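You operate a simulated robot arm through the tools that you are given. There is no shell and no other tool.

You run a simulated robot arm. Do the job below in one go: nothing can be reset, and whatever is moved stays where it is left.

Task
Brush the 2 kg kettlebell clean, wipe its ring and rack it.
Fine: brush and cloth go back where they lay. Set down upright: red nylon brush, pink kettlebell. What is to be rubbed or washed off counts as gone when no trace of it is left.

The check looks at the end state, three seconds after you hand in, the way a careful person would. Anything else that was tipped, shoved, dropped, spilled or broken makes it a failure. Flat cloth is picked up by pressing the open fingertips on it (5 to 10 N) and closing them slowly along it; thin cloth reads only 2 to 8 mm in the jaws.

Robot
A 6-joint arm with a two-finger parallel gripper on a trunk, on a base that drives. Base frame: it is fixed to the floor where the robot stands at the start and does not move with it; the origin is under the middle of the robot, x ahead of it, y to its left, z up. Lengths are in cm, angles in rad, forces in N, time in s.
Its first joint turns from -2.897 to 2.897 rad. Places, roughly: blue kettlebell [75, 175, 0]; chalk dust [160, 130, 50]; pink cloth [175, 100, 50]; pink kettlebell [175, 125, 50]; red nylon brush [200, 125, 50]; ring marked 2 kg [160, 130, 50]. Payload 3.43 kg.
The tool frame sits at the grasp point between the pads (the TCP): z along the fingers, y along the line on which they close. The tips reach 3.4 cm beyond it. The gripper opens to 12.8 cm. The fingers are 2.4 cm wide and 1.2 cm thick; the gripper's body (4.8 by 13 cm) begins 9.6 cm behind the TCP.
Orientation is that of the tool frame in the base frame, as [roll, pitch, yaw] about the fixed x, y, z axes, in that order (R = Rz(yaw) Ry(pitch) Rx(roll)). With the fingers straight down and closing along the base's y, the tool's x points along the base's -x, its y along +y and its z along -z.

Tools
- The arm moves only by the tool send_rows. Its argument "moves" is a list of rows, each a list of 7 numbers: the turn, a rotation vector about the base's x, y, z in units of 60 degrees (1.0 is 60 degrees), then the shift along the base's x, y, z in units of 150 mm (1.0 is 150 mm), then the closure, from 0 (fully open) to 1 (shut). In form: [[ax, ay, az, dx, dy, dz, gripper], ...]. A call has 1 to 20 rows; each row is the pose to reach, as a shift and turn from the pose commanded when the call began. A call with a number of a shift or a turn outside -1 to 1 is refused whole. Each row takes 0.2 s and may step no farther than 5 cm and 0.15 rad from the row before; otherwise, or with a gripper value out of range, the whole call is refused. A pose out of reach is approached as far as the arm can. The call stops where the force on the tool passes 90 N (or 10 N more than at its start, if that is more) or the arm is blocked; 0.2 s more then pass. The fingers move at their own pace (about 15.3 cm/s each) and stop on an object; they squeeze with about 43 N. The grip force told is the motor's: it shows also when the fingers shut on nothing. Time passes only in rows, and 0.2 s behind the last, so rows that repeat a pose let the fingers close. The reply holds the time, the measured pose of the TCP, the force on the tool along the base axes, the opening and the grip force, in the units named above and with some noise, with the torque about the TCP (base axes, N m) and any sound that the robot's microphone picked up.
- Cameras (640 x 400 px; columns grow to the right, rows downward): "scene" is now at [17.13, 20.27, 120.97]; the picture's right is [-0.18, -0.98, 0.00], its down [-0.44, 0.08, -0.89] and it looks along [0.88, -0.16, -0.45] (base axes); focal length 295 px, centre (320, 200). "wrist" rides on the gripper at [7.6, -1.1, -16] in the tool frame; the picture's right is [0.15, 0.99, 0.00], its down [-0.88, 0.13, -0.46] and it looks along [-0.45, 0.07, 0.89] (tool axes); focal length 234 px, centre (320, 200).
- capture(camera): a new picture of that camera. The clock stands still meanwhile.
- drive_base(legs): drives the robot by 1 to 6 legs, each [ahead, left, turn to the left] in cm, cm and rad, along the robot's own axes; the way and the turn of a leg run together, so that a leg with both is an arc; at most 150 cm and 3.142 rad a leg. The arm and the cameras ride along, it lands a little off, and it stops where it bumps. It gives what a move gives.
- turn_head(pan, tilt): turns the head with the scene camera to pan (to the left, within 2.496 rad either way) and tilt (down, from -0.506 to 1.204), counted from straight ahead of the robot. It gives what a move gives.
- locate(camera, pixels): for up to 12 pixels [column, row] of the newest picture of that camera ("zoom" is the newest enlarged one), the place [x, y, z] in the base frame of the surface seen there, good to about 0.2 cm. The clock stands still meanwhile.
- inspect(camera, box): a new picture of the part [left, top, right, bottom] of that camera's present view, enlarged. The clock stands still meanwhile.
- finish_job(): hands the job in; it is judged then, once.

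Open the gripper and draw the arm clear of the work before you hand the job in, unless the task says otherwise.

The tools are called after "Call:" by a JSON object that holds its "fn" and its "kwargs". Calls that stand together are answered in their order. send_rows: Moves the arm, as the interface text tells. Its arguments: {"type":"object","properties":{"moves":{"type":"array","items":{"type":"array","items":{"type":"number"}}}},"required":["moves"]} The other tools are called the same way: drive_base (legs) drives the base; turn_head (pan, tilt) turns the head that bears the scene camera; capture (camera) takes a picture; locate (camera, pixels) gives the place of the surface under pixels of a picture; inspect (camera, box) takes an enlarged picture of a part of a camera's view; finish_job () hands the job in.

At the start:

```text
clock: 0.0
eef_pos: [78.64, 6.14, 69.17]
tcp_rot: [-3.141, 0.001, -3.141]
contact_force: [-0.3, 0.5, -0.8]
torque: [0.02, 0.04, 0.0]
grip_width: 12.76
grasp_force: 0.2
robot x, y, heading: [0.03, -0.18, 0.004]
head pan, tilt: [-0.18, 0.464]
```

scene: 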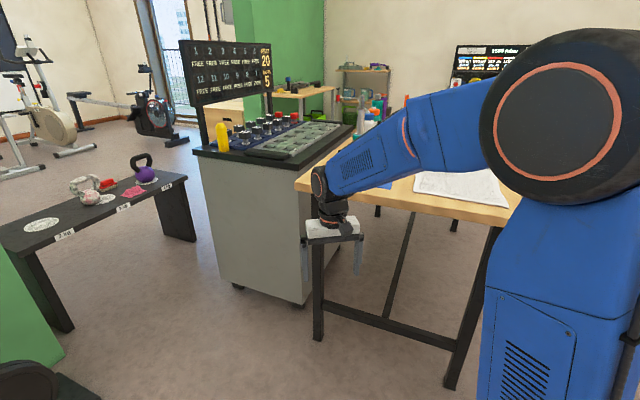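
wrist: 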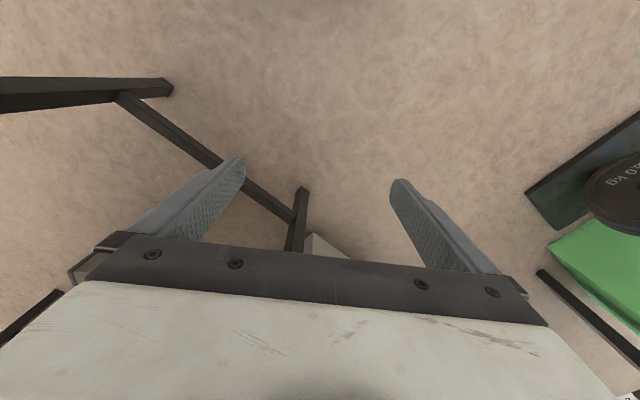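

The scene shows the low dark bench at the left (around px 20-190, 150-250) with brush, cloth and kettlebells on it. I enlarge that part first to see what lies where.

Call:
{"fn": "inspect", "kwargs": {"camera": "scene", "box": [0, 130, 220, 270]}}

Call:
{"fn": "turn_head", "kwargs": {"pan": 0.6, "tilt": 0.5}}

Call:
{"fn": "capture", "kwargs": {"camera": "scene"}}

```text
2.86 times, centred on (110, 200) of scene
```

zoom: 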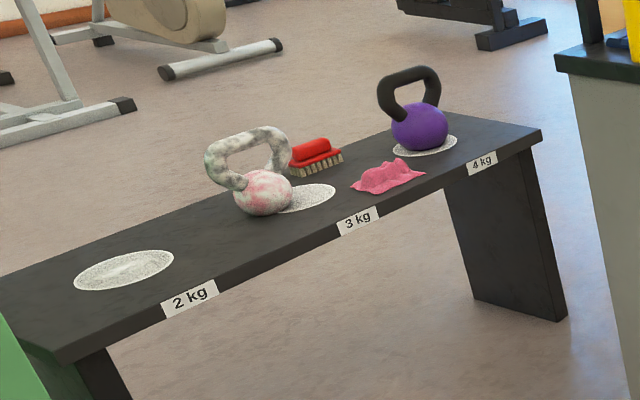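

```text
clock: 1.1
eef_pos: [78.52, 6.0, 69.14]
tcp_rot: [-3.141, -0.001, -3.141]
contact_force: [-0.8, -0.9, -0.3]
torque: [-0.01, -0.01, 0.0]
grip_width: 12.78
grasp_force: 0.0
robot x, y, heading: [0.23, -0.41, 0.002]
head pan, tilt: [0.6, 0.499]
```

```text
taken
```

scene: 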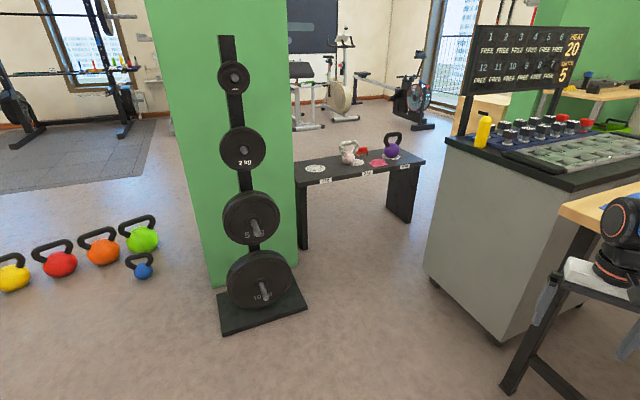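

The wide view shows the bench at px (295-425, 150-250) behind a plate tree and a green pillar, with a kettlebell row on the floor at the left. I zoom on the bench and the floor bells and locate the key points.

Call:
{"fn": "inspect", "kwargs": {"camera": "scene", "box": [285, 120, 435, 214]}}

Call:
{"fn": "locate", "kwargs": {"camera": "scene", "pixels": [[315, 168], [348, 148], [349, 158], [363, 151], [378, 162], [392, 149], [300, 185], [424, 162], [296, 163], [390, 152], [142, 268], [260, 320]]}}

Call:
{"fn": "inspect", "kwargs": {"camera": "scene", "box": [0, 200, 320, 400]}}

```text
4.26 times, centred on (360, 167) of scene
```

zoom: 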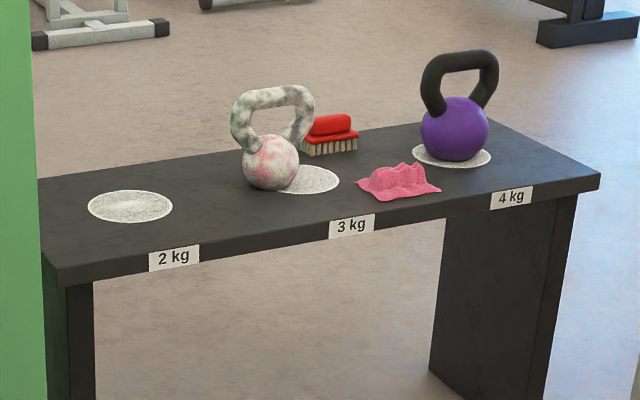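

```text
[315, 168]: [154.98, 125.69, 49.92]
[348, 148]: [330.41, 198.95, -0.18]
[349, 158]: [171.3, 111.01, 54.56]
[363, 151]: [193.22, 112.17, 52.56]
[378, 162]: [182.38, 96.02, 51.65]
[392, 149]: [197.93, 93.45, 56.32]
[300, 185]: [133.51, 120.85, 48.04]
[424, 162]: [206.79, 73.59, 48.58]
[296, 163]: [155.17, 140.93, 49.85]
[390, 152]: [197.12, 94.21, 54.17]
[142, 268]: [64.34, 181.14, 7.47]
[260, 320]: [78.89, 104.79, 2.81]
```

```text
2.00 times, centred on (160, 300) of scene
```

zoom: 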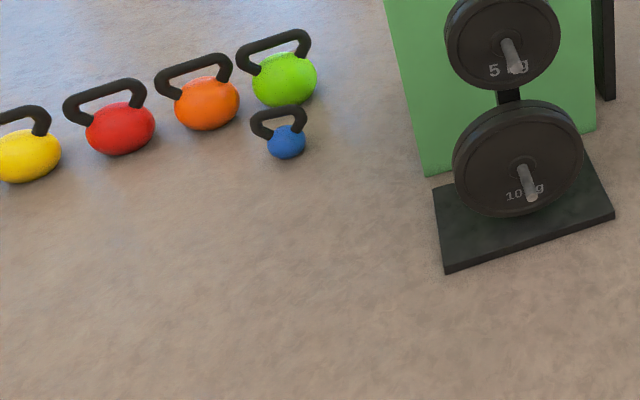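

Bench front edge runs from about (133,121) to (207,74), so I want to stand near (130,43). I locate the console, table and plate tree footprints to check the way is free.

Call:
{"fn": "locate", "kwargs": {"camera": "scene", "pixels": [[430, 281], [500, 344], [447, 142], [565, 185], [505, 390], [306, 307], [222, 331], [214, 286], [304, 247], [405, 222], [560, 215], [595, 265]]}}

Call:
{"fn": "turn_head", "kwargs": {"pan": 0.1, "tilt": 0.75}}

Call:
{"fn": "capture", "kwargs": {"camera": "scene"}}

```text
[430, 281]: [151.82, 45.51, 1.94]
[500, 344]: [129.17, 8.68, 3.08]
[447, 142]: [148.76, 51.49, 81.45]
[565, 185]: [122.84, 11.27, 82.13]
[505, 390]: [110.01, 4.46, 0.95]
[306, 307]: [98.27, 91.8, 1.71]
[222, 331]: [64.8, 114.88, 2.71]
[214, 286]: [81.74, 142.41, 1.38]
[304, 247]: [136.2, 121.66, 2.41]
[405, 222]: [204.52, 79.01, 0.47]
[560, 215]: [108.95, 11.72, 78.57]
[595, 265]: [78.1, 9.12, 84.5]
```

```text
clock: 2.0
eef_pos: [78.55, 6.11, 69.12]
tcp_rot: [3.141, -0.002, -3.14]
contact_force: [0.5, 0.3, 0.4]
torque: [-0.04, -0.04, 0.01]
grip_width: 12.8
grasp_force: 0.0
robot x, y, heading: [0.16, -0.03, 0.001]
head pan, tilt: [0.099, 0.75]
```

```text
taken
```

scene: 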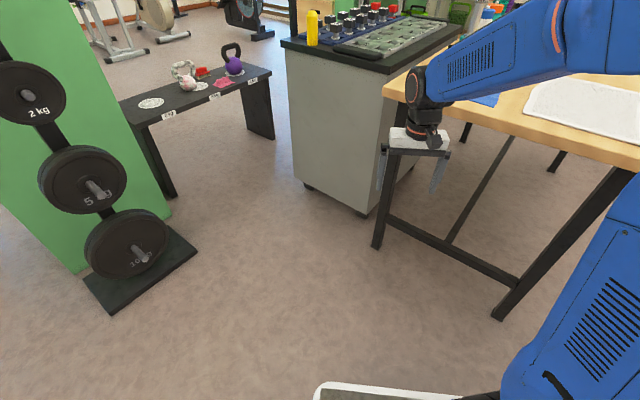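

The console's left face and the plate tree leave a passage about 64 cm wide. I locate the robot's own base front (px 330-480, 388), the table corner and bench details before choosing a path.

Call:
{"fn": "locate", "kwargs": {"camera": "scene", "pixels": [[325, 390], [400, 388], [440, 392], [384, 88], [636, 160], [376, 245], [366, 214], [283, 42], [150, 245], [108, 310], [197, 250], [130, 110]]}}

Call:
{"fn": "turn_head", "kwargs": {"pan": 0.9, "tilt": 1.2}}

Call:
{"fn": "capture", "kwargs": {"camera": "scene"}}

```text
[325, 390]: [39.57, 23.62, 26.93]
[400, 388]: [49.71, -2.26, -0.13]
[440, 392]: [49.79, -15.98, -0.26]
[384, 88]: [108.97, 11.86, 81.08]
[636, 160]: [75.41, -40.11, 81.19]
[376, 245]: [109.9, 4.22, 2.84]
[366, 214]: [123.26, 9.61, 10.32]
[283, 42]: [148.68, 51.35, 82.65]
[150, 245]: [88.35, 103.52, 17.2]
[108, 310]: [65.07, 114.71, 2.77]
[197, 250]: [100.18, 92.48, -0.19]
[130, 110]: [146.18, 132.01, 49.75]
```

```text
clock: 3.2
eef_pos: [78.66, 6.05, 69.07]
tcp_rot: [-3.141, 0.002, -3.141]
contact_force: [0.2, -0.1, 0.3]
torque: [-0.01, -0.02, 0.03]
grip_width: 12.84
grasp_force: 0.0
robot x, y, heading: [-0.02, -0.23, -0.0]
head pan, tilt: [0.901, 1.201]
```

```text
taken
```

scene: 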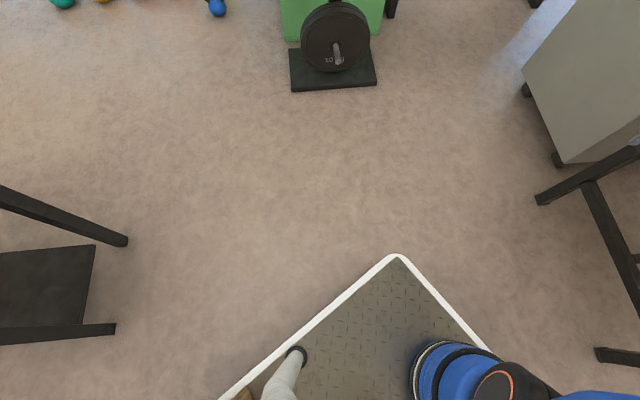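

The robot's base is a rectangular plate with its front-left corner at px (398,255); I locate its edges and the furniture at the left.

Call:
{"fn": "locate", "kwargs": {"camera": "scene", "pixels": [[398, 258], [485, 345], [300, 330], [225, 397], [127, 240], [113, 328], [372, 85], [294, 90], [555, 165], [540, 203]]}}

Call:
{"fn": "turn_head", "kwargs": {"pan": 2.2, "tilt": 1.0}}

Call:
{"fn": "capture", "kwargs": {"camera": "scene"}}

Call:
{"fn": "turn_head", "kwargs": {"pan": -1.2, "tilt": 1.0}}

Call:
{"fn": "capture", "kwargs": {"camera": "scene"}}

```text
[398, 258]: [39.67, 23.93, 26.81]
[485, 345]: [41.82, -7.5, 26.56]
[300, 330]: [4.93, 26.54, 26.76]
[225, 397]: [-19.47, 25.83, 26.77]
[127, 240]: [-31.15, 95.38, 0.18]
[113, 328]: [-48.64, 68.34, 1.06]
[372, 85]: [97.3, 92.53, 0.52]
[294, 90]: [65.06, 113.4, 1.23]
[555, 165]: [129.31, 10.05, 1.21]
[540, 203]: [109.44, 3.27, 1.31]
```

```text
clock: 4.7
eef_pos: [78.61, 6.11, 69.15]
tcp_rot: [-3.141, -0.001, 3.141]
contact_force: [0.2, -0.5, 0.0]
torque: [0.01, -0.01, -0.04]
grip_width: 12.79
grasp_force: 0.2
robot x, y, heading: [-0.31, -0.13, -0.005]
head pan, tilt: [2.201, 1.0]
```

```text
taken
```

scene: 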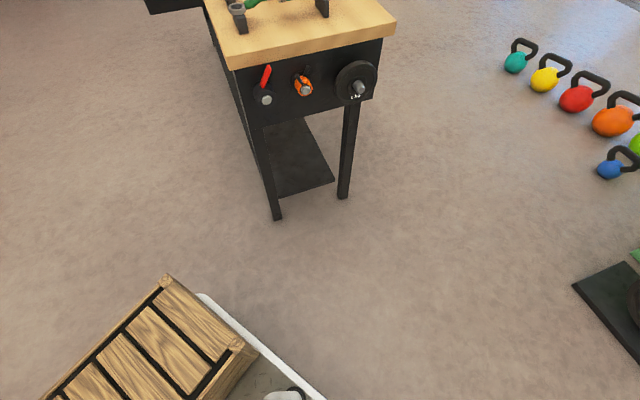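

```text
clock: 7.5
eef_pos: [78.57, 6.16, 69.19]
tcp_rot: [-3.141, 0.001, -3.141]
contact_force: [0.1, 0.3, 0.6]
torque: [-0.04, 0.0, -0.02]
grip_width: 12.82
grasp_force: 0.0
robot x, y, heading: [-0.07, 0.29, 0.002]
head pan, tilt: [-1.201, 1.0]
```

```text
taken
```

scene: 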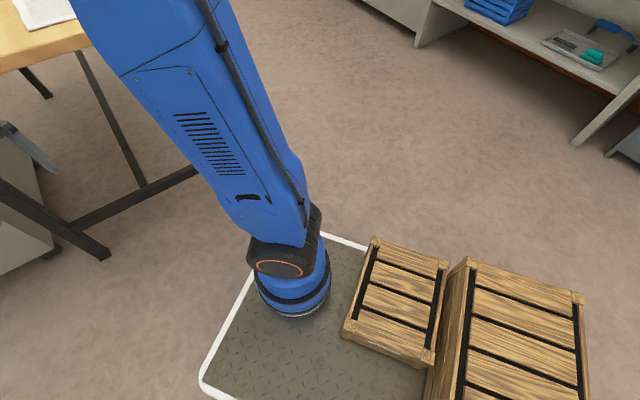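

The base plate reaches to about x=42, y=±26. I locate the blue arm column (px 292,290) and plate corners to know the arm's axis and footprint.

Call:
{"fn": "locate", "kwargs": {"camera": "scene", "pixels": [[292, 305], [260, 290], [328, 270], [283, 268], [202, 382], [330, 238], [575, 300], [470, 270], [100, 250]]}}

Call:
{"fn": "turn_head", "kwargs": {"pan": -2.2, "tilt": 1.1}}

Call:
{"fn": "capture", "kwargs": {"camera": "scene"}}

```text
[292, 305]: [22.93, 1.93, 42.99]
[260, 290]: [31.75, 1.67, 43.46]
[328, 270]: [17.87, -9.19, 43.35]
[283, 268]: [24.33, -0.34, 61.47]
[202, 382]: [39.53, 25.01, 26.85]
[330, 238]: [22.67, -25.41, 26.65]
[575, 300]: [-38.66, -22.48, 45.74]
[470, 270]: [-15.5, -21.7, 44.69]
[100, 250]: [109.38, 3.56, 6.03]
```

```text
clock: 8.8
eef_pos: [78.56, 6.16, 69.13]
tcp_rot: [3.141, 0.0, -3.141]
contact_force: [0.6, 0.6, 0.2]
torque: [-0.01, 0.01, 0.02]
grip_width: 12.82
grasp_force: 0.0
robot x, y, heading: [0.05, 0.34, 0.001]
head pan, tilt: [-2.201, 1.1]
```

```text
taken
```

scene: 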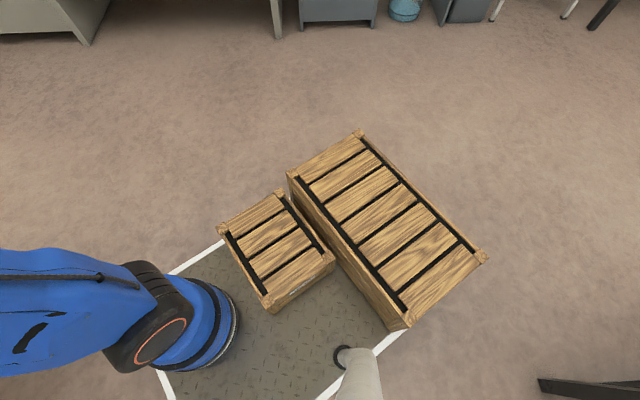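

The arm column stands near x≈27, y≈-7 on the platform, so reach is probably counted from there. I turn the base 1.0 rad to face the bench squarely; nothing lies within the sweep.

Call:
{"fn": "drive_base", "kwargs": {"legs": [[0, 0, 1.0]]}}

Call:
{"fn": "turn_head", "kwargs": {"pan": 0.0, "tilt": 0.6}}

Call:
{"fn": "capture", "kwargs": {"camera": "scene"}}

```text
clock: 11.7
eef_pos: [37.57, 69.3, 69.26]
tcp_rot: [-3.14, 0.0, -2.146]
contact_force: [-0.1, 0.0, -0.2]
torque: [0.01, -0.02, -0.01]
grip_width: 12.81
grasp_force: 0.1
robot x, y, heading: [0.24, -0.31, 1.0]
head pan, tilt: [-2.201, 1.1]
```

```text
clock: 13.8
eef_pos: [37.52, 69.36, 69.15]
tcp_rot: [3.141, 0.0, -2.145]
contact_force: [0.3, 0.0, -0.1]
torque: [-0.04, 0.01, 0.0]
grip_width: 12.8
grasp_force: 0.0
robot x, y, heading: [-0.14, -0.13, 0.991]
head pan, tilt: [0.0, 0.6]
```

```text
taken
```

scene: 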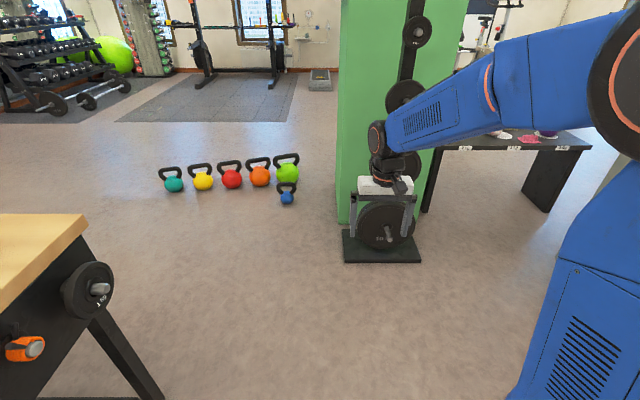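

Turned to heading 0.99–1.0. I extend the arm forward in open space to learn from which axis the reach is counted.

Call:
{"fn": "send_rows", "kwargs": {"moves": [[0, 0, 0, 0.153, 0.238, 0, 0], [0, 0, 0, 0.306, 0.476, 0, 0], [0, 0, 0, 0.459, 0.714, 0, 0], [0, 0, 0, 0.612, 0.952, 0, 0]]}}

Call:
{"fn": "send_rows", "kwargs": {"moves": [[0, 0, 0, 0.153, 0.238, -0.2, 0], [0, 0, 0, 0.306, 0.476, -0.4, 0], [0, 0, 0, 0.459, 0.714, -0.6, 0], [0, 0, 0, 0.459, 0.714, -0.6, 0]]}}

```text
clock: 14.8
eef_pos: [46.92, 83.69, 69.36]
tcp_rot: [3.141, 0.002, -2.147]
contact_force: [-0.7, -1.0, 1.0]
torque: [-0.01, 0.01, 0.02]
grip_width: 12.81
grasp_force: 0.1
robot x, y, heading: [0.04, -0.25, 0.997]
head pan, tilt: [0.0, 0.6]
```

```text
refused: row 1 steps farther than a row can; nothing moved
```

The arm reached 96 cm from the base middle easily. I step further out and down (smaller steps) to test the limit.

Call:
{"fn": "send_rows", "kwargs": {"moves": [[0, 0, 0, 0.14, 0.218, -0.15, 0], [0, 0, 0, 0.28, 0.436, -0.3, 0], [0, 0, 0, 0.42, 0.654, -0.45, 0], [0, 0, 0, 0.56, 0.872, -0.6, 0], [0, 0, 0, 0.56, 0.872, -0.6, 0]]}}

```text
clock: 16.0
eef_pos: [55.11, 96.68, 60.27]
tcp_rot: [3.141, 0.002, -2.144]
contact_force: [-0.2, 0.7, 0.6]
torque: [0.0, 0.0, -0.02]
grip_width: 12.82
grasp_force: 0.1
robot x, y, heading: [-0.1, -0.18, 1.0]
head pan, tilt: [0.0, 0.6]
```

It reached 111 cm from the base middle, so the reach counts from the arm column. I retract and raise the arm for driving.

Call:
{"fn": "send_rows", "kwargs": {"moves": [[0, 0, 0, -0.14, -0.218, 0.15, 0], [0, 0, 0, -0.28, -0.436, 0.3, 0], [0, 0, 0, -0.42, -0.654, 0.45, 0], [0, 0, 0, -0.56, -0.872, 0.6, 0]]}}

Call:
{"fn": "send_rows", "kwargs": {"moves": [[0, 0, 0, -0.122, -0.19, 0.2, 0], [0, 0, 0, -0.244, -0.38, 0.4, 0], [0, 0, 0, -0.366, -0.57, 0.6, 0], [0, 0, 0, -0.488, -0.76, 0.8, 0], [0, 0, 0, -0.612, -0.952, 1.0, 0]]}}

```text
clock: 17.0
eef_pos: [46.89, 83.48, 69.21]
tcp_rot: [-3.14, -0.002, -2.145]
contact_force: [-0.5, 0.0, -1.1]
torque: [-0.04, 0.02, -0.04]
grip_width: 12.82
grasp_force: 0.0
robot x, y, heading: [-0.19, 0.23, 1.0]
head pan, tilt: [0.0, 0.6]
```

```text
clock: 18.2
eef_pos: [37.69, 69.33, 84.29]
tcp_rot: [-3.141, -0.002, -2.144]
contact_force: [0.3, -0.1, -1.6]
torque: [-0.07, 0.05, 0.02]
grip_width: 12.8
grasp_force: 0.1
robot x, y, heading: [0.22, 0.11, 0.998]
head pan, tilt: [0.0, 0.6]
```

Now I drive leg one: 40 ahead, 50 right, which keeps clear of the table edge (at 85 cm to the right) and the plate tree.

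Call:
{"fn": "drive_base", "kwargs": {"legs": [[40, -50, 0]]}}

Call:
{"fn": "turn_head", "kwargs": {"pan": -0.1, "tilt": 0.9}}

Call:
{"fn": "capture", "kwargs": {"camera": "scene"}}

```text
clock: 21.7
eef_pos: [101.35, 74.27, 84.42]
tcp_rot: [-3.141, 0.0, -2.162]
contact_force: [0.3, -0.2, -0.9]
torque: [-0.07, -0.01, 0.0]
grip_width: 12.79
grasp_force: 0.0
robot x, y, heading: [62.4, 5.72, 0.975]
head pan, tilt: [0.0, 0.6]
```

```text
clock: 22.5
eef_pos: [101.33, 74.34, 84.46]
tcp_rot: [-3.141, 0.0, -2.164]
contact_force: [0.1, 0.7, 0.5]
torque: [0.02, 0.0, 0.01]
grip_width: 12.83
grasp_force: 0.1
robot x, y, heading: [62.51, 5.82, 0.977]
head pan, tilt: [-0.099, 0.901]
```

```text
taken
```

scene: 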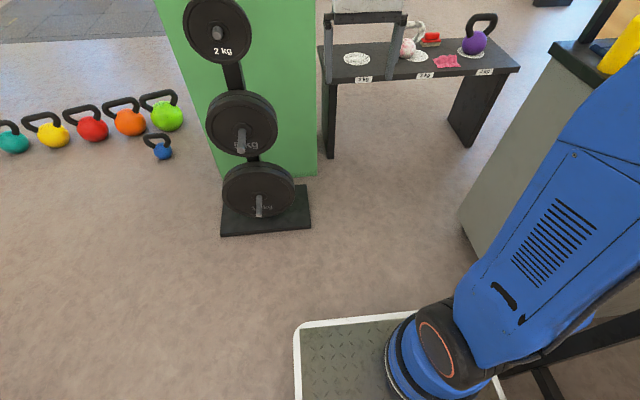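

Base is at about (62.5, 5.8), heading 0.977. I drive the second leg with a small heading correction toward the work spot.

Call:
{"fn": "drive_base", "kwargs": {"legs": [[47, -6, 0.022]]}}

Call:
{"fn": "turn_head", "kwargs": {"pan": -0.15, "tilt": 0.75}}

Call:
{"fn": "capture", "kwargs": {"camera": "scene"}}

```text
clock: 25.3
eef_pos: [129.53, 110.1, 84.42]
tcp_rot: [3.14, 0.002, -2.139]
contact_force: [-0.1, -0.1, -0.3]
torque: [-0.03, -0.02, -0.02]
grip_width: 12.8
grasp_force: 0.2
robot x, y, heading: [92.38, 40.47, 1.003]
head pan, tilt: [-0.099, 0.901]
```

```text
clock: 26.0
eef_pos: [129.59, 110.14, 84.37]
tcp_rot: [-3.141, -0.001, -2.139]
contact_force: [0.7, 0.1, 0.6]
torque: [-0.05, 0.05, 0.0]
grip_width: 12.81
grasp_force: 0.0
robot x, y, heading: [92.47, 40.84, 1.002]
head pan, tilt: [-0.15, 0.75]
```

```text
taken
```

scene: 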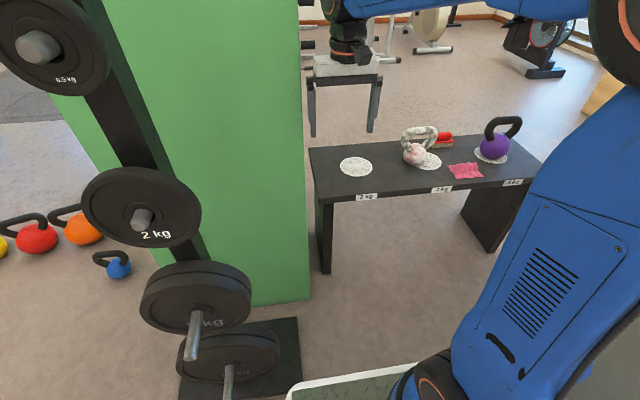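

I am now in front of the bench. I zoom on the bench top and locate the ring, bell, brush and cloth.

Call:
{"fn": "inspect", "kwargs": {"camera": "scene", "box": [300, 105, 550, 261]}}

Call:
{"fn": "inspect", "kwargs": {"camera": "scene", "box": [380, 110, 492, 180]}}

```text
2.56 times, centred on (425, 183) of scene
```

zoom: 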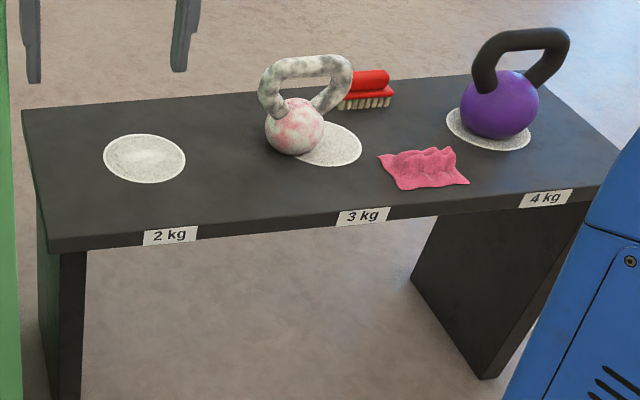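

```text
5.71 times, centred on (436, 145) of scene
```

zoom: 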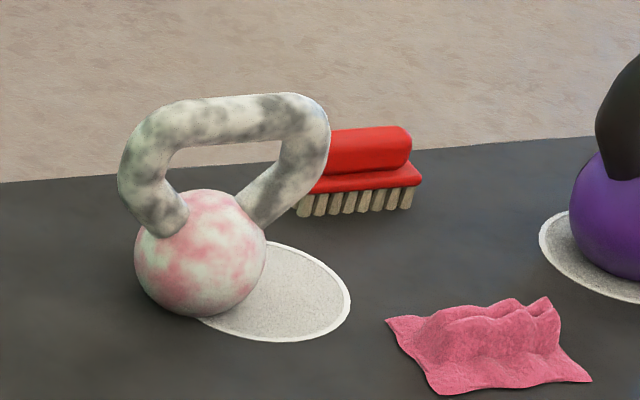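

I locate points on the bell, brush and cloth in the newest zoom.

Call:
{"fn": "locate", "kwargs": {"camera": "zoom", "pixels": [[145, 170], [220, 108], [310, 150], [200, 260], [165, 300], [345, 180], [403, 180], [375, 130], [410, 205], [305, 212], [365, 150], [335, 175]]}}

Call:
{"fn": "locate", "kwargs": {"camera": "zoom", "pixels": [[390, 322], [435, 392], [590, 380], [548, 300], [440, 320], [500, 315], [550, 330], [490, 345], [515, 303], [470, 330], [280, 290], [240, 325]]}}

```text
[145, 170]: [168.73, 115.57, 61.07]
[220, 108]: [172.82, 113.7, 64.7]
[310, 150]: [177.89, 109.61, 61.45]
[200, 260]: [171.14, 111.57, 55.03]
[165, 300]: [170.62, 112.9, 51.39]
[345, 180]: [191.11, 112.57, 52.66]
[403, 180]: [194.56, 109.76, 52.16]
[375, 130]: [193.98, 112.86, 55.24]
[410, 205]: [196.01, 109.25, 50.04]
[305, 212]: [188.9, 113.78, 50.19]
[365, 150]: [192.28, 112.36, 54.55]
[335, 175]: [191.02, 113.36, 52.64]
```

```text
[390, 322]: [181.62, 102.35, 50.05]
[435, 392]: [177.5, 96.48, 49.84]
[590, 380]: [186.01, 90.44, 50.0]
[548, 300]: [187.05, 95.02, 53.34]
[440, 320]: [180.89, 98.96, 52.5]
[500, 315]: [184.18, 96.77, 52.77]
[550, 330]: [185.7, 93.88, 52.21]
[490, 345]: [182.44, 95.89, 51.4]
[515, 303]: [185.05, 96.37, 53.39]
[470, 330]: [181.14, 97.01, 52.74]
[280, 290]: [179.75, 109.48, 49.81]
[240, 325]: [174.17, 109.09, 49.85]
```

The bench top is at z≈49.9; the pink bell stands near (174,113) with its handle along the bench and top at z≈65; the brush lies behind at about (192,112). I move the gripper at z≈84 over to a place from which the wrist camera can look down on the brush.

Call:
{"fn": "send_rows", "kwargs": {"moves": [[0, 0, 0, 0.3, -0.072, 0, 0], [0, 0, 0, 0.6, -0.144, 0, 0], [0, 0, 0, 0.9, -0.215, 0, 0]]}}

Call:
{"fn": "send_rows", "kwargs": {"moves": [[0, 0, 0, 0.3, -0.072, 0, 0], [0, 0, 0, 0.6, -0.144, 0, 0], [0, 0, 0, 0.9, -0.215, 0, 0]]}}

Call:
{"fn": "send_rows", "kwargs": {"moves": [[0, 0, 0, 0.3, -0.072, 0, 0], [0, 0, 0, 0.6, -0.144, 0, 0], [0, 0, 0, 0.9, -0.215, 0, 0]]}}

Call:
{"fn": "send_rows", "kwargs": {"moves": [[0, 0, 0, 0.3, -0.072, 0, 0], [0, 0, 0, 0.6, -0.144, 0, 0], [0, 0, 0, 0.9, -0.215, 0, 0]]}}

Call:
{"fn": "capture", "kwargs": {"camera": "wrist"}}

```text
clock: 26.8
eef_pos: [143.0, 106.74, 84.49]
tcp_rot: [3.141, 0.001, -2.138]
contact_force: [-1.1, -0.5, 0.3]
torque: [-0.01, 0.0, 0.03]
grip_width: 12.8
grasp_force: 0.1
robot x, y, heading: [92.68, 40.92, 1.006]
head pan, tilt: [-0.15, 0.75]
```

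```text
clock: 27.6
eef_pos: [156.39, 103.81, 84.45]
tcp_rot: [3.141, 0.0, -2.136]
contact_force: [-1.4, -1.1, -0.3]
torque: [0.02, -0.01, 0.02]
grip_width: 12.82
grasp_force: 0.0
robot x, y, heading: [92.75, 40.59, 1.009]
head pan, tilt: [-0.15, 0.75]
```

```text
clock: 28.4
eef_pos: [169.92, 100.54, 84.77]
tcp_rot: [3.141, 0.0, -2.137]
contact_force: [0.2, -0.4, 0.6]
torque: [0.03, 0.0, -0.02]
grip_width: 12.79
grasp_force: 0.1
robot x, y, heading: [92.28, 40.54, 1.001]
head pan, tilt: [-0.15, 0.75]
```

```text
clock: 29.2
eef_pos: [183.45, 97.33, 84.53]
tcp_rot: [-3.141, 0.003, -2.138]
contact_force: [0.2, 0.4, 0.0]
torque: [0.01, -0.05, -0.03]
grip_width: 12.82
grasp_force: 0.1
robot x, y, heading: [92.47, 40.48, 1.004]
head pan, tilt: [-0.15, 0.75]
```

```text
taken
```

wrist: 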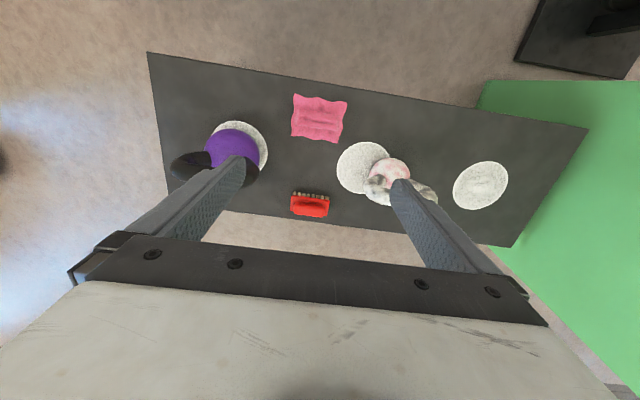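

The wrist view shows all from above: cloth (320,118), brush (310,203), pink bell (392,182), rings at (362,167), (481,186). I zoom and locate outlines.

Call:
{"fn": "inspect", "kwargs": {"camera": "wrist", "box": [250, 80, 410, 230]}}

Call:
{"fn": "inspect", "kwargs": {"camera": "wrist", "box": [330, 130, 530, 250]}}

Call:
{"fn": "locate", "kwargs": {"camera": "wrist", "pixels": [[291, 201], [329, 206], [291, 213], [327, 217], [293, 193], [329, 198], [340, 167], [388, 165], [362, 143], [454, 186], [507, 185], [480, 163]]}}

```text
2.67 times, centred on (330, 155) of wrist
```

zoom: 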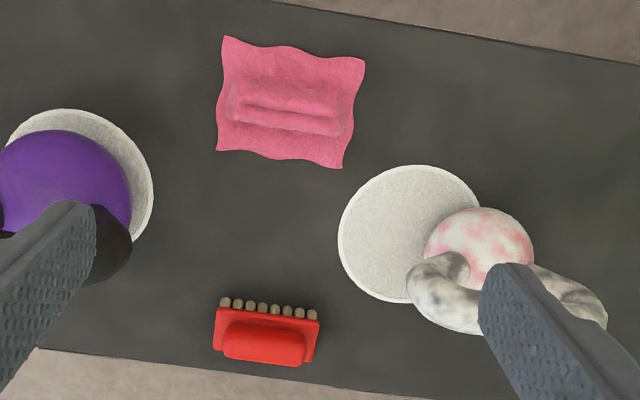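

```text
3.20 times, centred on (430, 190) of wrist
```

zoom: 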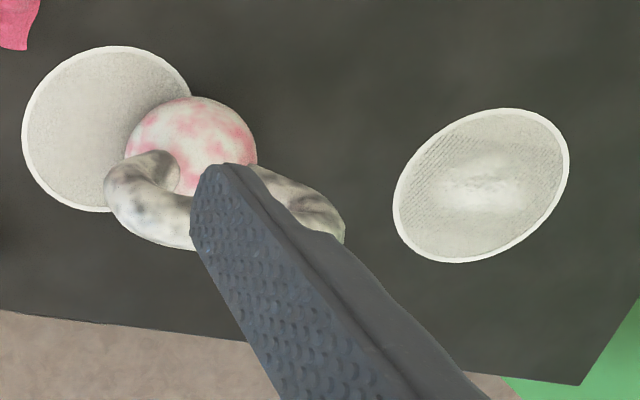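

```text
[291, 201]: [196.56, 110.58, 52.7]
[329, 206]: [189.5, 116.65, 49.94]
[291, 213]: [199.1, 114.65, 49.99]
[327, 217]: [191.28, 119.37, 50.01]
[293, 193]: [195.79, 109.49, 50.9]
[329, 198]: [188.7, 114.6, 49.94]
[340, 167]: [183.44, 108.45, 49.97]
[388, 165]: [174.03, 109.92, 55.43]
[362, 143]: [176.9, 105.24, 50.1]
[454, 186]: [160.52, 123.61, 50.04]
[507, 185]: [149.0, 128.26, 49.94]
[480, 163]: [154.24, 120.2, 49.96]
```

Ring 2 carries an extra chalk patch inside its border; rings 3 and 4 look plain grey. I locate ring outlines in this zoom, then zoom tightly on the brush.

Call:
{"fn": "locate", "kwargs": {"camera": "zoom", "pixels": [[396, 212], [566, 158], [515, 110], [462, 261], [485, 187], [24, 130], [115, 48], [100, 210], [60, 75], [188, 90]]}}

Call:
{"fn": "inspect", "kwargs": {"camera": "wrist", "box": [280, 180, 344, 225]}}

Call:
{"fn": "locate", "kwargs": {"camera": "zoom", "pixels": [[110, 150], [112, 230], [380, 240], [345, 270], [140, 190], [340, 215], [330, 290], [145, 255], [240, 230], [390, 165], [125, 120], [240, 160]]}}

```text
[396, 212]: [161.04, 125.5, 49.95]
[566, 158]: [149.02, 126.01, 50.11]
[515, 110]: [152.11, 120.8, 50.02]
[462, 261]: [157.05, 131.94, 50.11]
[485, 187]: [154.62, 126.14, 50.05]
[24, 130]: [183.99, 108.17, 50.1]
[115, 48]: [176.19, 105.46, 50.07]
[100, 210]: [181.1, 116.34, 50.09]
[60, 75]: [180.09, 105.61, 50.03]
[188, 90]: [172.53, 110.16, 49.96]
```

```text
8.89 times, centred on (312, 202) of wrist
```

zoom: 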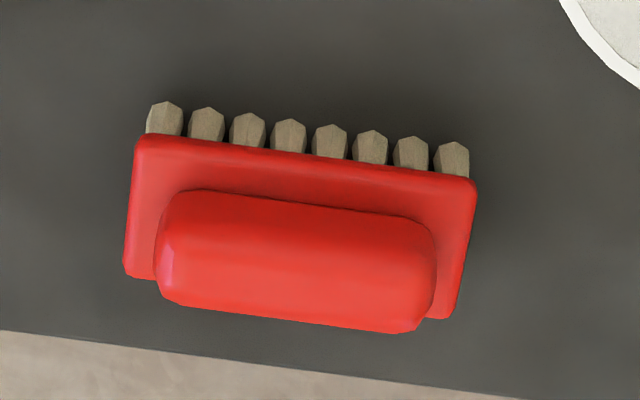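

```text
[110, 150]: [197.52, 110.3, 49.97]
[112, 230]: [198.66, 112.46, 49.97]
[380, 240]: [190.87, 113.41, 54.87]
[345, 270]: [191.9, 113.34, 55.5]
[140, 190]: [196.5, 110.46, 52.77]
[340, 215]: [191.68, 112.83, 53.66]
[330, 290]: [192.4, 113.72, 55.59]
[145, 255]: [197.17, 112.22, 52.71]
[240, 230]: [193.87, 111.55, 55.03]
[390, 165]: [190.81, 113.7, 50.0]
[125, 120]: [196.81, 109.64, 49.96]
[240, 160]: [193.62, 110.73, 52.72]
```

I locate the brush plate and grip block corners in this zoom for the grasp centre.

Call:
{"fn": "locate", "kwargs": {"camera": "zoom", "pixels": [[145, 145], [467, 188], [443, 312], [133, 268], [180, 200], [425, 225], [402, 325], [172, 290], [290, 262], [165, 120], [452, 160], [300, 310]]}}

Call:
{"fn": "inspect", "kwargs": {"camera": "wrist", "box": [280, 85, 360, 150]}}

Call:
{"fn": "locate", "kwargs": {"camera": "zoom", "pixels": [[105, 75], [530, 130], [470, 455], [80, 410], [310, 200], [300, 260], [320, 320], [150, 230], [480, 300], [300, 120], [300, 400], [400, 280]]}}

```text
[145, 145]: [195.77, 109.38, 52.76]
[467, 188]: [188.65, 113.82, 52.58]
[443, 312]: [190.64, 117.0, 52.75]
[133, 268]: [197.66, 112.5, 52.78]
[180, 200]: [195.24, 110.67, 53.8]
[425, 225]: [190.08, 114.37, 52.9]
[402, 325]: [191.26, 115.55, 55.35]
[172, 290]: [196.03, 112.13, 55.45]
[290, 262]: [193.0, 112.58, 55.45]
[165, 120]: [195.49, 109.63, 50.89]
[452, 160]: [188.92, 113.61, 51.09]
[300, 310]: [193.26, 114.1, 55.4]
```

```text
6.15 times, centred on (320, 118) of wrist
```

zoom: 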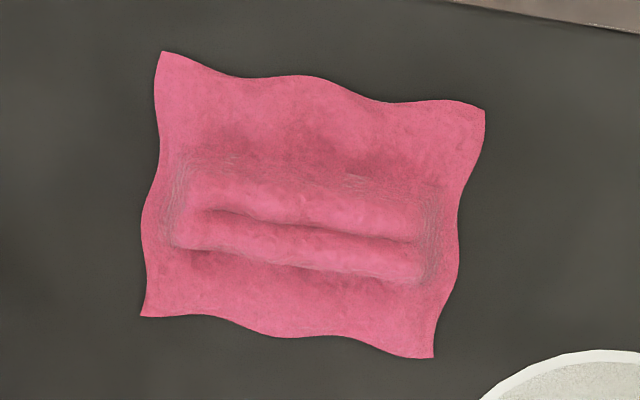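

```text
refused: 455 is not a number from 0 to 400
```

Brush centre is about (193.2, 113.2), plate 8.4 × 3.75 cm, block top z≈55.45. I locate the cloth outline and ridges in this zoom.

Call:
{"fn": "locate", "kwargs": {"camera": "zoom", "pixels": [[165, 58], [480, 112], [430, 352], [145, 312], [300, 205], [300, 228], [300, 250], [200, 240], [415, 270], [310, 120], [290, 300], [320, 85]]}}

```text
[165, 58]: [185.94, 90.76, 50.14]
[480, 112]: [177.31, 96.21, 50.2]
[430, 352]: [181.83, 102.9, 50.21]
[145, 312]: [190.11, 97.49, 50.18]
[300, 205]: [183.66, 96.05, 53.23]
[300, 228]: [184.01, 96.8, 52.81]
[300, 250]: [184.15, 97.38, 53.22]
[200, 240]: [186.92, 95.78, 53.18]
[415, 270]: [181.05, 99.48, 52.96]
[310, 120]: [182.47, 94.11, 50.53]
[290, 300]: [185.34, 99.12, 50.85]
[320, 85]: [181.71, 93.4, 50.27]
```

The cloth lies centred at about (183.8, 96.8) with a ridge along the bench. Now I turn the tool -90° so the fingers close across the brush, and move above it.

Call:
{"fn": "send_rows", "kwargs": {"moves": [[0, 0, -0.14, 0.05, 0.08, 0, 0], [0, 0, -0.28, 0.1, 0.16, 0, 0], [0, 0, -0.42, 0.15, 0.24, 0, 0], [0, 0, -0.56, 0.2, 0.32, 0, 0], [0, 0, -0.7, 0.25, 0.4, 0, 0], [0, 0, -0.84, 0.3, 0.48, 0, 0], [0, 0, -0.98, 0.35, 0.56, 0, 0]]}}

Call:
{"fn": "send_rows", "kwargs": {"moves": [[0, 0, -0.128, 0.077, 0.126, -0.17, 0], [0, 0, -0.256, 0.154, 0.252, -0.33, 0], [0, 0, -0.384, 0.23, 0.378, -0.5, 0], [0, 0, -0.512, 0.307, 0.505, -0.66, 0], [0, 0, -0.512, 0.307, 0.505, -0.66, 0]]}}

Call:
{"fn": "capture", "kwargs": {"camera": "wrist"}}

```text
clock: 30.8
eef_pos: [188.93, 105.61, 84.41]
tcp_rot: [3.141, 0.0, 3.117]
contact_force: [-0.4, -0.4, 0.0]
torque: [0.0, -0.03, 0.06]
grip_width: 12.81
grasp_force: 0.1
robot x, y, heading: [92.7, 40.56, 1.003]
head pan, tilt: [-0.15, 0.75]
```

```text
clock: 32.0
eef_pos: [193.39, 113.34, 74.48]
tcp_rot: [-3.141, 0.0, 2.581]
contact_force: [0.2, -0.1, 0.5]
torque: [0.04, 0.0, 0.02]
grip_width: 12.79
grasp_force: 0.0
robot x, y, heading: [92.03, 40.38, 1.004]
head pan, tilt: [-0.15, 0.75]
```

```text
taken
```

wrist: 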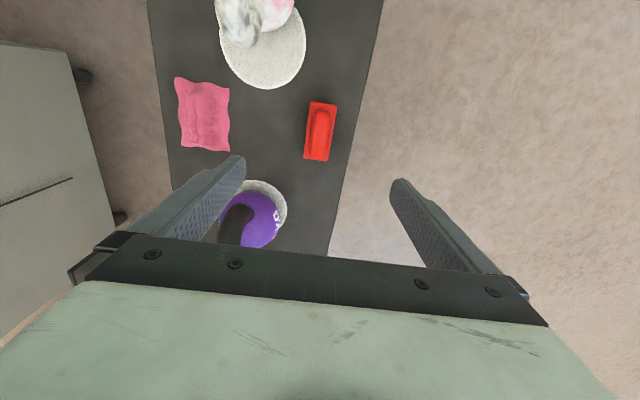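

The brush is seen at (320,131) between the fingers. I refine its centre from this closer view before descending.

Call:
{"fn": "inspect", "kwargs": {"camera": "wrist", "box": [280, 90, 360, 140]}}

Call:
{"fn": "inspect", "kwargs": {"camera": "wrist", "box": [272, 90, 368, 170]}}

Call:
{"fn": "locate", "kwargs": {"camera": "zoom", "pixels": [[260, 80], [420, 95], [375, 350], [225, 345], [285, 130], [370, 135], [350, 320], [275, 310], [315, 220], [280, 220], [360, 220]]}}

```text
8.00 times, centred on (320, 115) of wrist
```

zoom: 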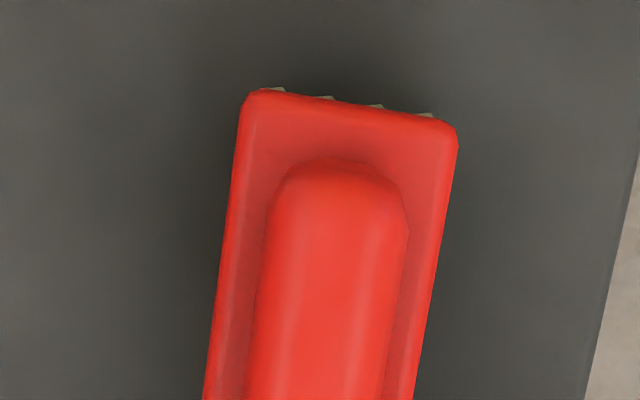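

```text
5.00 times, centred on (320, 130) of wrist
```

zoom: 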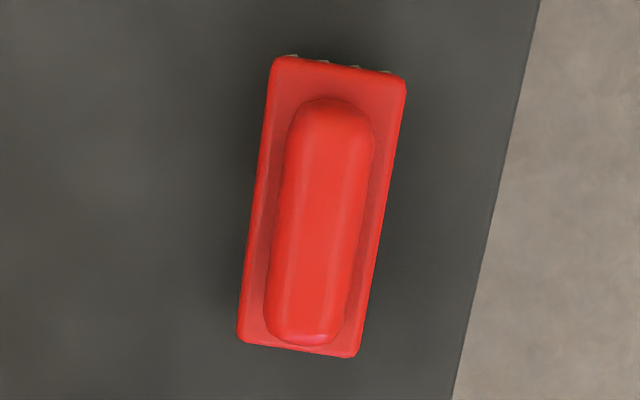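

```text
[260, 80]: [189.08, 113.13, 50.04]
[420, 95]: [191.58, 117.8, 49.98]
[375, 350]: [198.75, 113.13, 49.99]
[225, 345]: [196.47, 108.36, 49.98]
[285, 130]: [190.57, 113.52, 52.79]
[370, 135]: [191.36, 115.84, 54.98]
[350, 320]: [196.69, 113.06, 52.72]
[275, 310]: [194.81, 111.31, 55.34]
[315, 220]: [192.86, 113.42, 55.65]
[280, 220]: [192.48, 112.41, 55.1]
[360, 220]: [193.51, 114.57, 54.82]
```

The tool is centred on the block (v 199.6, u 101.2). I descend to z≈56.5 so the tips stay just above the wider plate.

Call:
{"fn": "send_rows", "kwargs": {"moves": [[0, 0, 0, 0, 0, -0.25, 0], [0, 0, 0, 0, 0, -0.5, 0], [0, 0, 0, 0, 0, -0.75, 0], [0, 0, 0, 0, 0, -0.95, 0], [0, 0, 0, 0, 0, -0.95, 0]]}}

Call:
{"fn": "send_rows", "kwargs": {"moves": [[0, 0, 0, 0, 0, -0.1, 0], [0, 0, 0, 0, 0, -0.2, 0], [0, 0, 0, 0, 0, -0.25, 0], [0, 0, 0, 0, 0, -0.25, 0]]}}

Call:
{"fn": "capture", "kwargs": {"camera": "wrist"}}

```text
clock: 33.2
eef_pos: [193.27, 113.25, 60.01]
tcp_rot: [-3.141, -0.001, 2.584]
contact_force: [0.0, 0.1, 0.3]
torque: [-0.01, 0.0, -0.01]
grip_width: 12.78
grasp_force: 0.1
robot x, y, heading: [92.75, 40.38, 1.002]
head pan, tilt: [-0.15, 0.75]
```

```text
clock: 34.2
eef_pos: [193.47, 113.39, 56.4]
tcp_rot: [-3.141, 0.0, 2.584]
contact_force: [-0.7, 0.6, -0.3]
torque: [0.0, 0.0, 0.03]
grip_width: 12.78
grasp_force: 0.1
robot x, y, heading: [92.73, 40.82, 1.002]
head pan, tilt: [-0.15, 0.75]
```

```text
taken
```

wrist: 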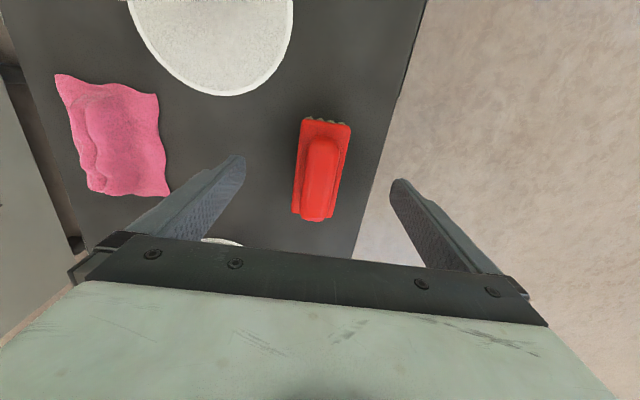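

Tips are at brush height on both sides of it. I close the fingers gradually.

Call:
{"fn": "send_rows", "kwargs": {"moves": [[0, 0, 0, 0, 0, 0, 0.4], [0, 0, 0, 0, 0, 0, 0.6], [0, 0, 0, 0, 0, 0, 0.7], [0, 0, 0, 0, 0, 0, 0.78], [0, 0, 0, 0, 0, 0, 0.85], [0, 0, 0, 0, 0, 0, 1], [0, 0, 0, 0, 0, 0, 1], [0, 0, 0, 0, 0, 0, 1]]}}

Call:
{"fn": "capture", "kwargs": {"camera": "wrist"}}

```text
clock: 36.0
eef_pos: [193.49, 113.39, 56.48]
tcp_rot: [-3.141, -0.001, 2.582]
contact_force: [0.4, -0.9, -0.4]
torque: [-0.07, -0.01, -0.02]
grip_width: 2.51
grasp_force: 43.1
robot x, y, heading: [92.71, 40.72, 1.003]
head pan, tilt: [-0.15, 0.75]
```

```text
taken
```

wrist: 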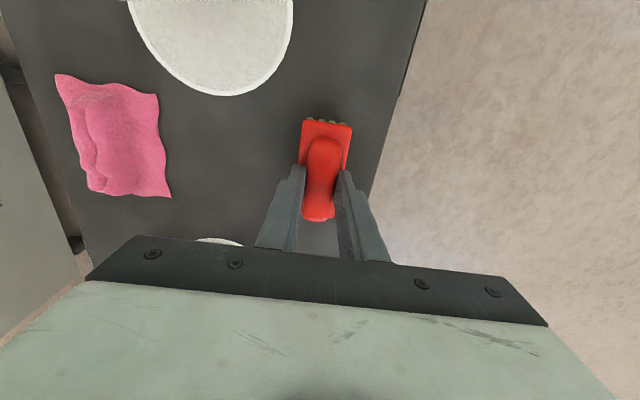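

The block is held at 2.51 cm width. I lift the brush straight up 15 cm and look at the bell from the scene camera.

Call:
{"fn": "send_rows", "kwargs": {"moves": [[0, 0, 0, 0, 0, 0.1, 1], [0, 0, 0, 0, 0, 0.3, 1], [0, 0, 0, 0, 0, 0.6, 1], [0, 0, 0, 0, 0, 0.9, 1], [0, 0, 0, 0, 0, 1, 1]]}}

Call:
{"fn": "capture", "kwargs": {"camera": "wrist"}}

Call:
{"fn": "inspect", "kwargs": {"camera": "scene", "box": [390, 110, 470, 175]}}

Call:
{"fn": "locate", "kwargs": {"camera": "zoom", "pixels": [[80, 170], [160, 90], [250, 90], [295, 170], [200, 230], [100, 270], [180, 300], [150, 340], [250, 270], [130, 220], [175, 120], [260, 110]]}}

```text
clock: 37.2
eef_pos: [193.7, 113.21, 71.57]
tcp_rot: [-3.14, -0.001, 2.582]
contact_force: [0.5, -0.1, -1.3]
torque: [-0.05, 0.02, 0.0]
grip_width: 2.5
grasp_force: 43.0
robot x, y, heading: [92.75, 40.28, 1.005]
head pan, tilt: [-0.15, 0.75]
```

```text
taken
```

wrist: 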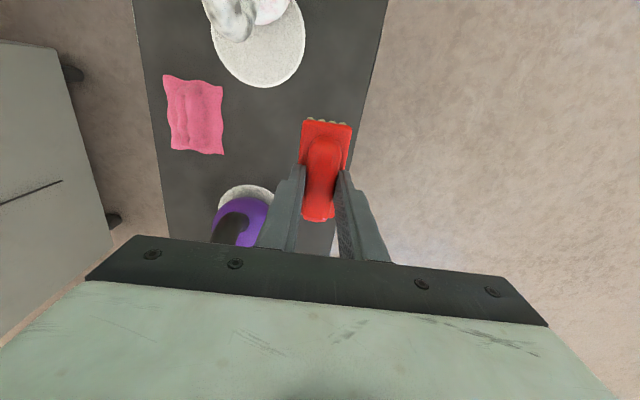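

```text
6.15 times, centred on (430, 142) of scene
```

zoom: 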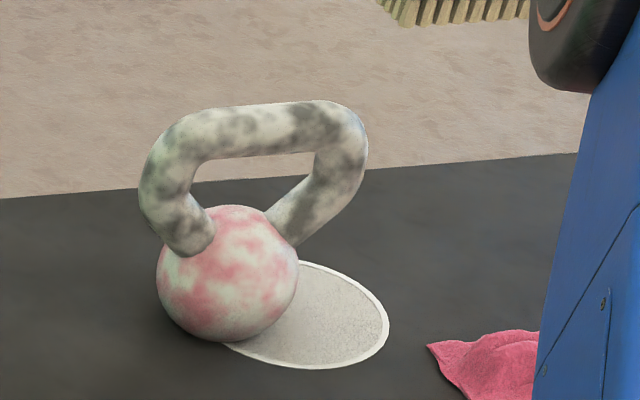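

```text
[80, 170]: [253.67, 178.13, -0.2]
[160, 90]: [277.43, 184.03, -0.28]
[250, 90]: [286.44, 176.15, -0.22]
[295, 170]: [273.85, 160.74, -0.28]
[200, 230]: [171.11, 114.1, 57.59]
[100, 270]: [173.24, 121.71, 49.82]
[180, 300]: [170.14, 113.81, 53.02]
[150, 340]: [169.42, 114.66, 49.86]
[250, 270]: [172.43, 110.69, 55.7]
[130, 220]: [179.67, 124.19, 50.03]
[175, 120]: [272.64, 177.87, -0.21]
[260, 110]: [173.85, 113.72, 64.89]
```

I locate points on the ball and handle in this zoom to fit the bell's geometry.

Call:
{"fn": "locate", "kwargs": {"camera": "zoom", "pixels": [[235, 215], [210, 265], [230, 325], [288, 280], [165, 285], [250, 240], [165, 190], [185, 135], [245, 130], [320, 120], [355, 155], [305, 210]]}}

Call:
{"fn": "locate", "kwargs": {"camera": "zoom", "pixels": [[205, 338], [165, 325], [275, 310], [200, 300], [262, 290], [190, 245], [150, 200], [148, 170], [360, 170], [330, 175], [250, 108], [250, 152]]}}

```text
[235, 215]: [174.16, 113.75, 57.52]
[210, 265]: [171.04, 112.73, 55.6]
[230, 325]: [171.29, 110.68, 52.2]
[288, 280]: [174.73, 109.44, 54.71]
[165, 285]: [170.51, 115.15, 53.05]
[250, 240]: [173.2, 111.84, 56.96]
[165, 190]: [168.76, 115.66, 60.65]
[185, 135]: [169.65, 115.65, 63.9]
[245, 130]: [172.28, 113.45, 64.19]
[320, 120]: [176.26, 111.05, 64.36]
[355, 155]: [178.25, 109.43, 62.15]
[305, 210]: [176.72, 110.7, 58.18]
```

```text
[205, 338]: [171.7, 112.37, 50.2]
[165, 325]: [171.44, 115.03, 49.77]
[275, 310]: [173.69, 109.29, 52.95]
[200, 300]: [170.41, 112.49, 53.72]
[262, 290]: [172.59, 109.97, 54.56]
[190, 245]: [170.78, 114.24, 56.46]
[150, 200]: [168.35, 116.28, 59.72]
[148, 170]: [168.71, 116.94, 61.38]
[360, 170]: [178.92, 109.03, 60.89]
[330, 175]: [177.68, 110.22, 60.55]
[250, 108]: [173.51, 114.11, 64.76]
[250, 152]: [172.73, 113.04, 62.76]
```

Fit: ball centre ≈ (174.4, 113.4, 53.5), r≈4.1; handle bar top z≈65, along the bench, 13 cm wide. I raise the brush and move it over the handle, leaving clearance.

Call:
{"fn": "send_rows", "kwargs": {"moves": [[0, 0, 0, 0, 0, 0.2, 1], [0, 0, 0, 0, 0, 0.4, 1], [0, 0, 0, -0.2, 0, 0.4, 1], [0, 0, 0, -0.45, 0, 0.4, 1], [0, 0, 0, -0.7, 0, 0.4, 1], [0, 0, 0, -0.95, 0, 0.4, 1]]}}

Call:
{"fn": "send_rows", "kwargs": {"moves": [[0, 0, 0, -0.15, 0, 0, 1], [0, 0, 0, -0.33, 0.01, 0, 1], [0, 0, 0, -0.33, 0.01, 0, 1]]}}

Call:
{"fn": "capture", "kwargs": {"camera": "scene"}}

Call:
{"fn": "capture", "kwargs": {"camera": "wrist"}}

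```text
clock: 38.6
eef_pos: [179.32, 113.27, 77.44]
tcp_rot: [-3.139, 0.0, 2.582]
contact_force: [-0.6, -0.2, -1.2]
torque: [-0.05, 0.04, 0.02]
grip_width: 2.5
grasp_force: 42.8
robot x, y, heading: [92.98, 40.8, 1.004]
head pan, tilt: [-0.15, 0.75]
```

```text
clock: 39.4
eef_pos: [174.2, 113.59, 77.58]
tcp_rot: [3.141, 0.0, 2.584]
contact_force: [0.2, 0.1, -1.6]
torque: [0.0, 0.01, -0.01]
grip_width: 2.49
grasp_force: 43.1
robot x, y, heading: [92.35, 40.63, 1.003]
head pan, tilt: [-0.15, 0.75]
```

```text
taken
```

scene: 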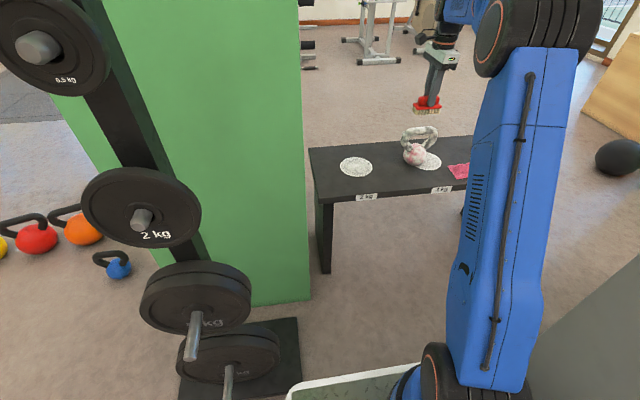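

```text
taken
```

wrist: 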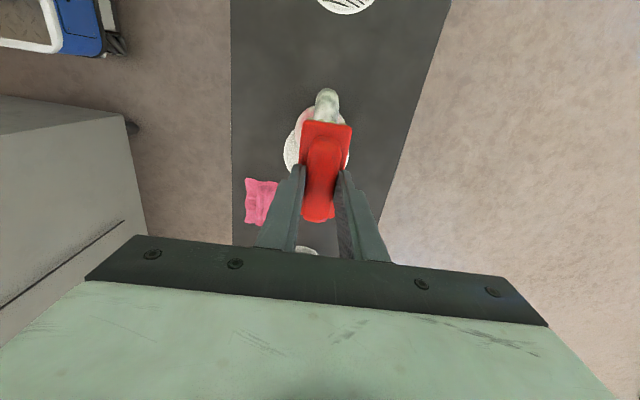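

The brush hangs right above the handle. I lower it to just above contact, then in small steps watching the force.

Call:
{"fn": "send_rows", "kwargs": {"moves": [[0, 0, 0, 0.01, 0, -0.15, 1], [0, 0, 0, 0.01, 0, -0.3, 1], [0, 0, 0, 0.01, 0, -0.36, 1], [0, 0, 0, 0.01, 0, -0.36, 1]]}}

Call:
{"fn": "send_rows", "kwargs": {"moves": [[0, 0, 0, 0, 0, -0.013, 1], [0, 0, 0, 0, 0, -0.026, 1], [0, 0, 0, 0, 0, -0.026, 1]]}}

Call:
{"fn": "inspect", "kwargs": {"camera": "scene", "box": [390, 90, 470, 155]}}

```text
clock: 40.4
eef_pos: [174.33, 113.41, 72.22]
tcp_rot: [3.141, 0.001, 2.583]
contact_force: [1.0, 1.1, -0.1]
torque: [0.01, -0.01, 0.02]
grip_width: 2.49
grasp_force: 43.2
robot x, y, heading: [92.35, 40.53, 1.001]
head pan, tilt: [-0.15, 0.75]
```

```text
clock: 41.2
eef_pos: [174.33, 113.48, 71.57]
tcp_rot: [-3.141, 0.0, 2.585]
contact_force: [0.6, -0.2, -1.8]
torque: [0.01, 0.01, -0.01]
grip_width: 2.51
grasp_force: 42.9
robot x, y, heading: [92.67, 40.52, 1.002]
head pan, tilt: [-0.15, 0.75]
```

```text
6.15 times, centred on (430, 122) of scene
```

zoom: 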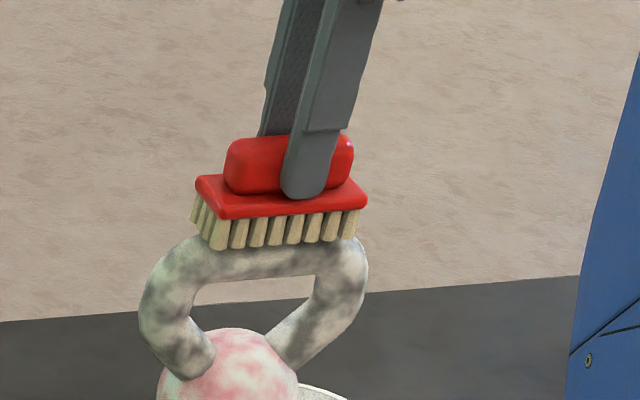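

The bristles are just about at the handle top, no force yet. I lower 2 mm at a time.

Call:
{"fn": "send_rows", "kwargs": {"moves": [[0, 0, 0, 0, 0, -0.013, 1], [0, 0, 0, 0, 0, -0.013, 1]]}}

Call:
{"fn": "send_rows", "kwargs": {"moves": [[0, 0, 0, 0, 0, -0.013, 1], [0, 0, 0, 0, 0, -0.013, 1]]}}

Call:
{"fn": "send_rows", "kwargs": {"moves": [[0, 0, 0, 0, 0, -0.013, 1], [0, 0, 0, 0, 0, -0.013, 1]]}}

```text
clock: 41.8
eef_pos: [174.41, 113.49, 71.46]
tcp_rot: [3.141, -0.001, 2.582]
contact_force: [0.6, 0.8, -0.9]
torque: [0.0, 0.0, 0.01]
grip_width: 2.52
grasp_force: 42.9
robot x, y, heading: [92.64, 40.91, 1.001]
head pan, tilt: [-0.15, 0.75]
```

```text
clock: 42.4
eef_pos: [174.43, 113.38, 71.57]
tcp_rot: [3.139, 0.001, 2.583]
contact_force: [2.3, -0.2, 11.5]
torque: [-0.01, -0.22, 0.01]
grip_width: 2.48
grasp_force: 43.3
robot x, y, heading: [92.25, 40.96, 1.001]
head pan, tilt: [-0.15, 0.75]
```

```text
clock: 43.0
eef_pos: [174.45, 113.43, 71.51]
tcp_rot: [3.139, 0.001, 2.582]
contact_force: [6.1, 0.6, 31.1]
torque: [0.08, -0.39, -0.03]
grip_width: 2.49
grasp_force: 43.0
robot x, y, heading: [92.43, 40.51, 1.005]
head pan, tilt: [-0.15, 0.75]
```

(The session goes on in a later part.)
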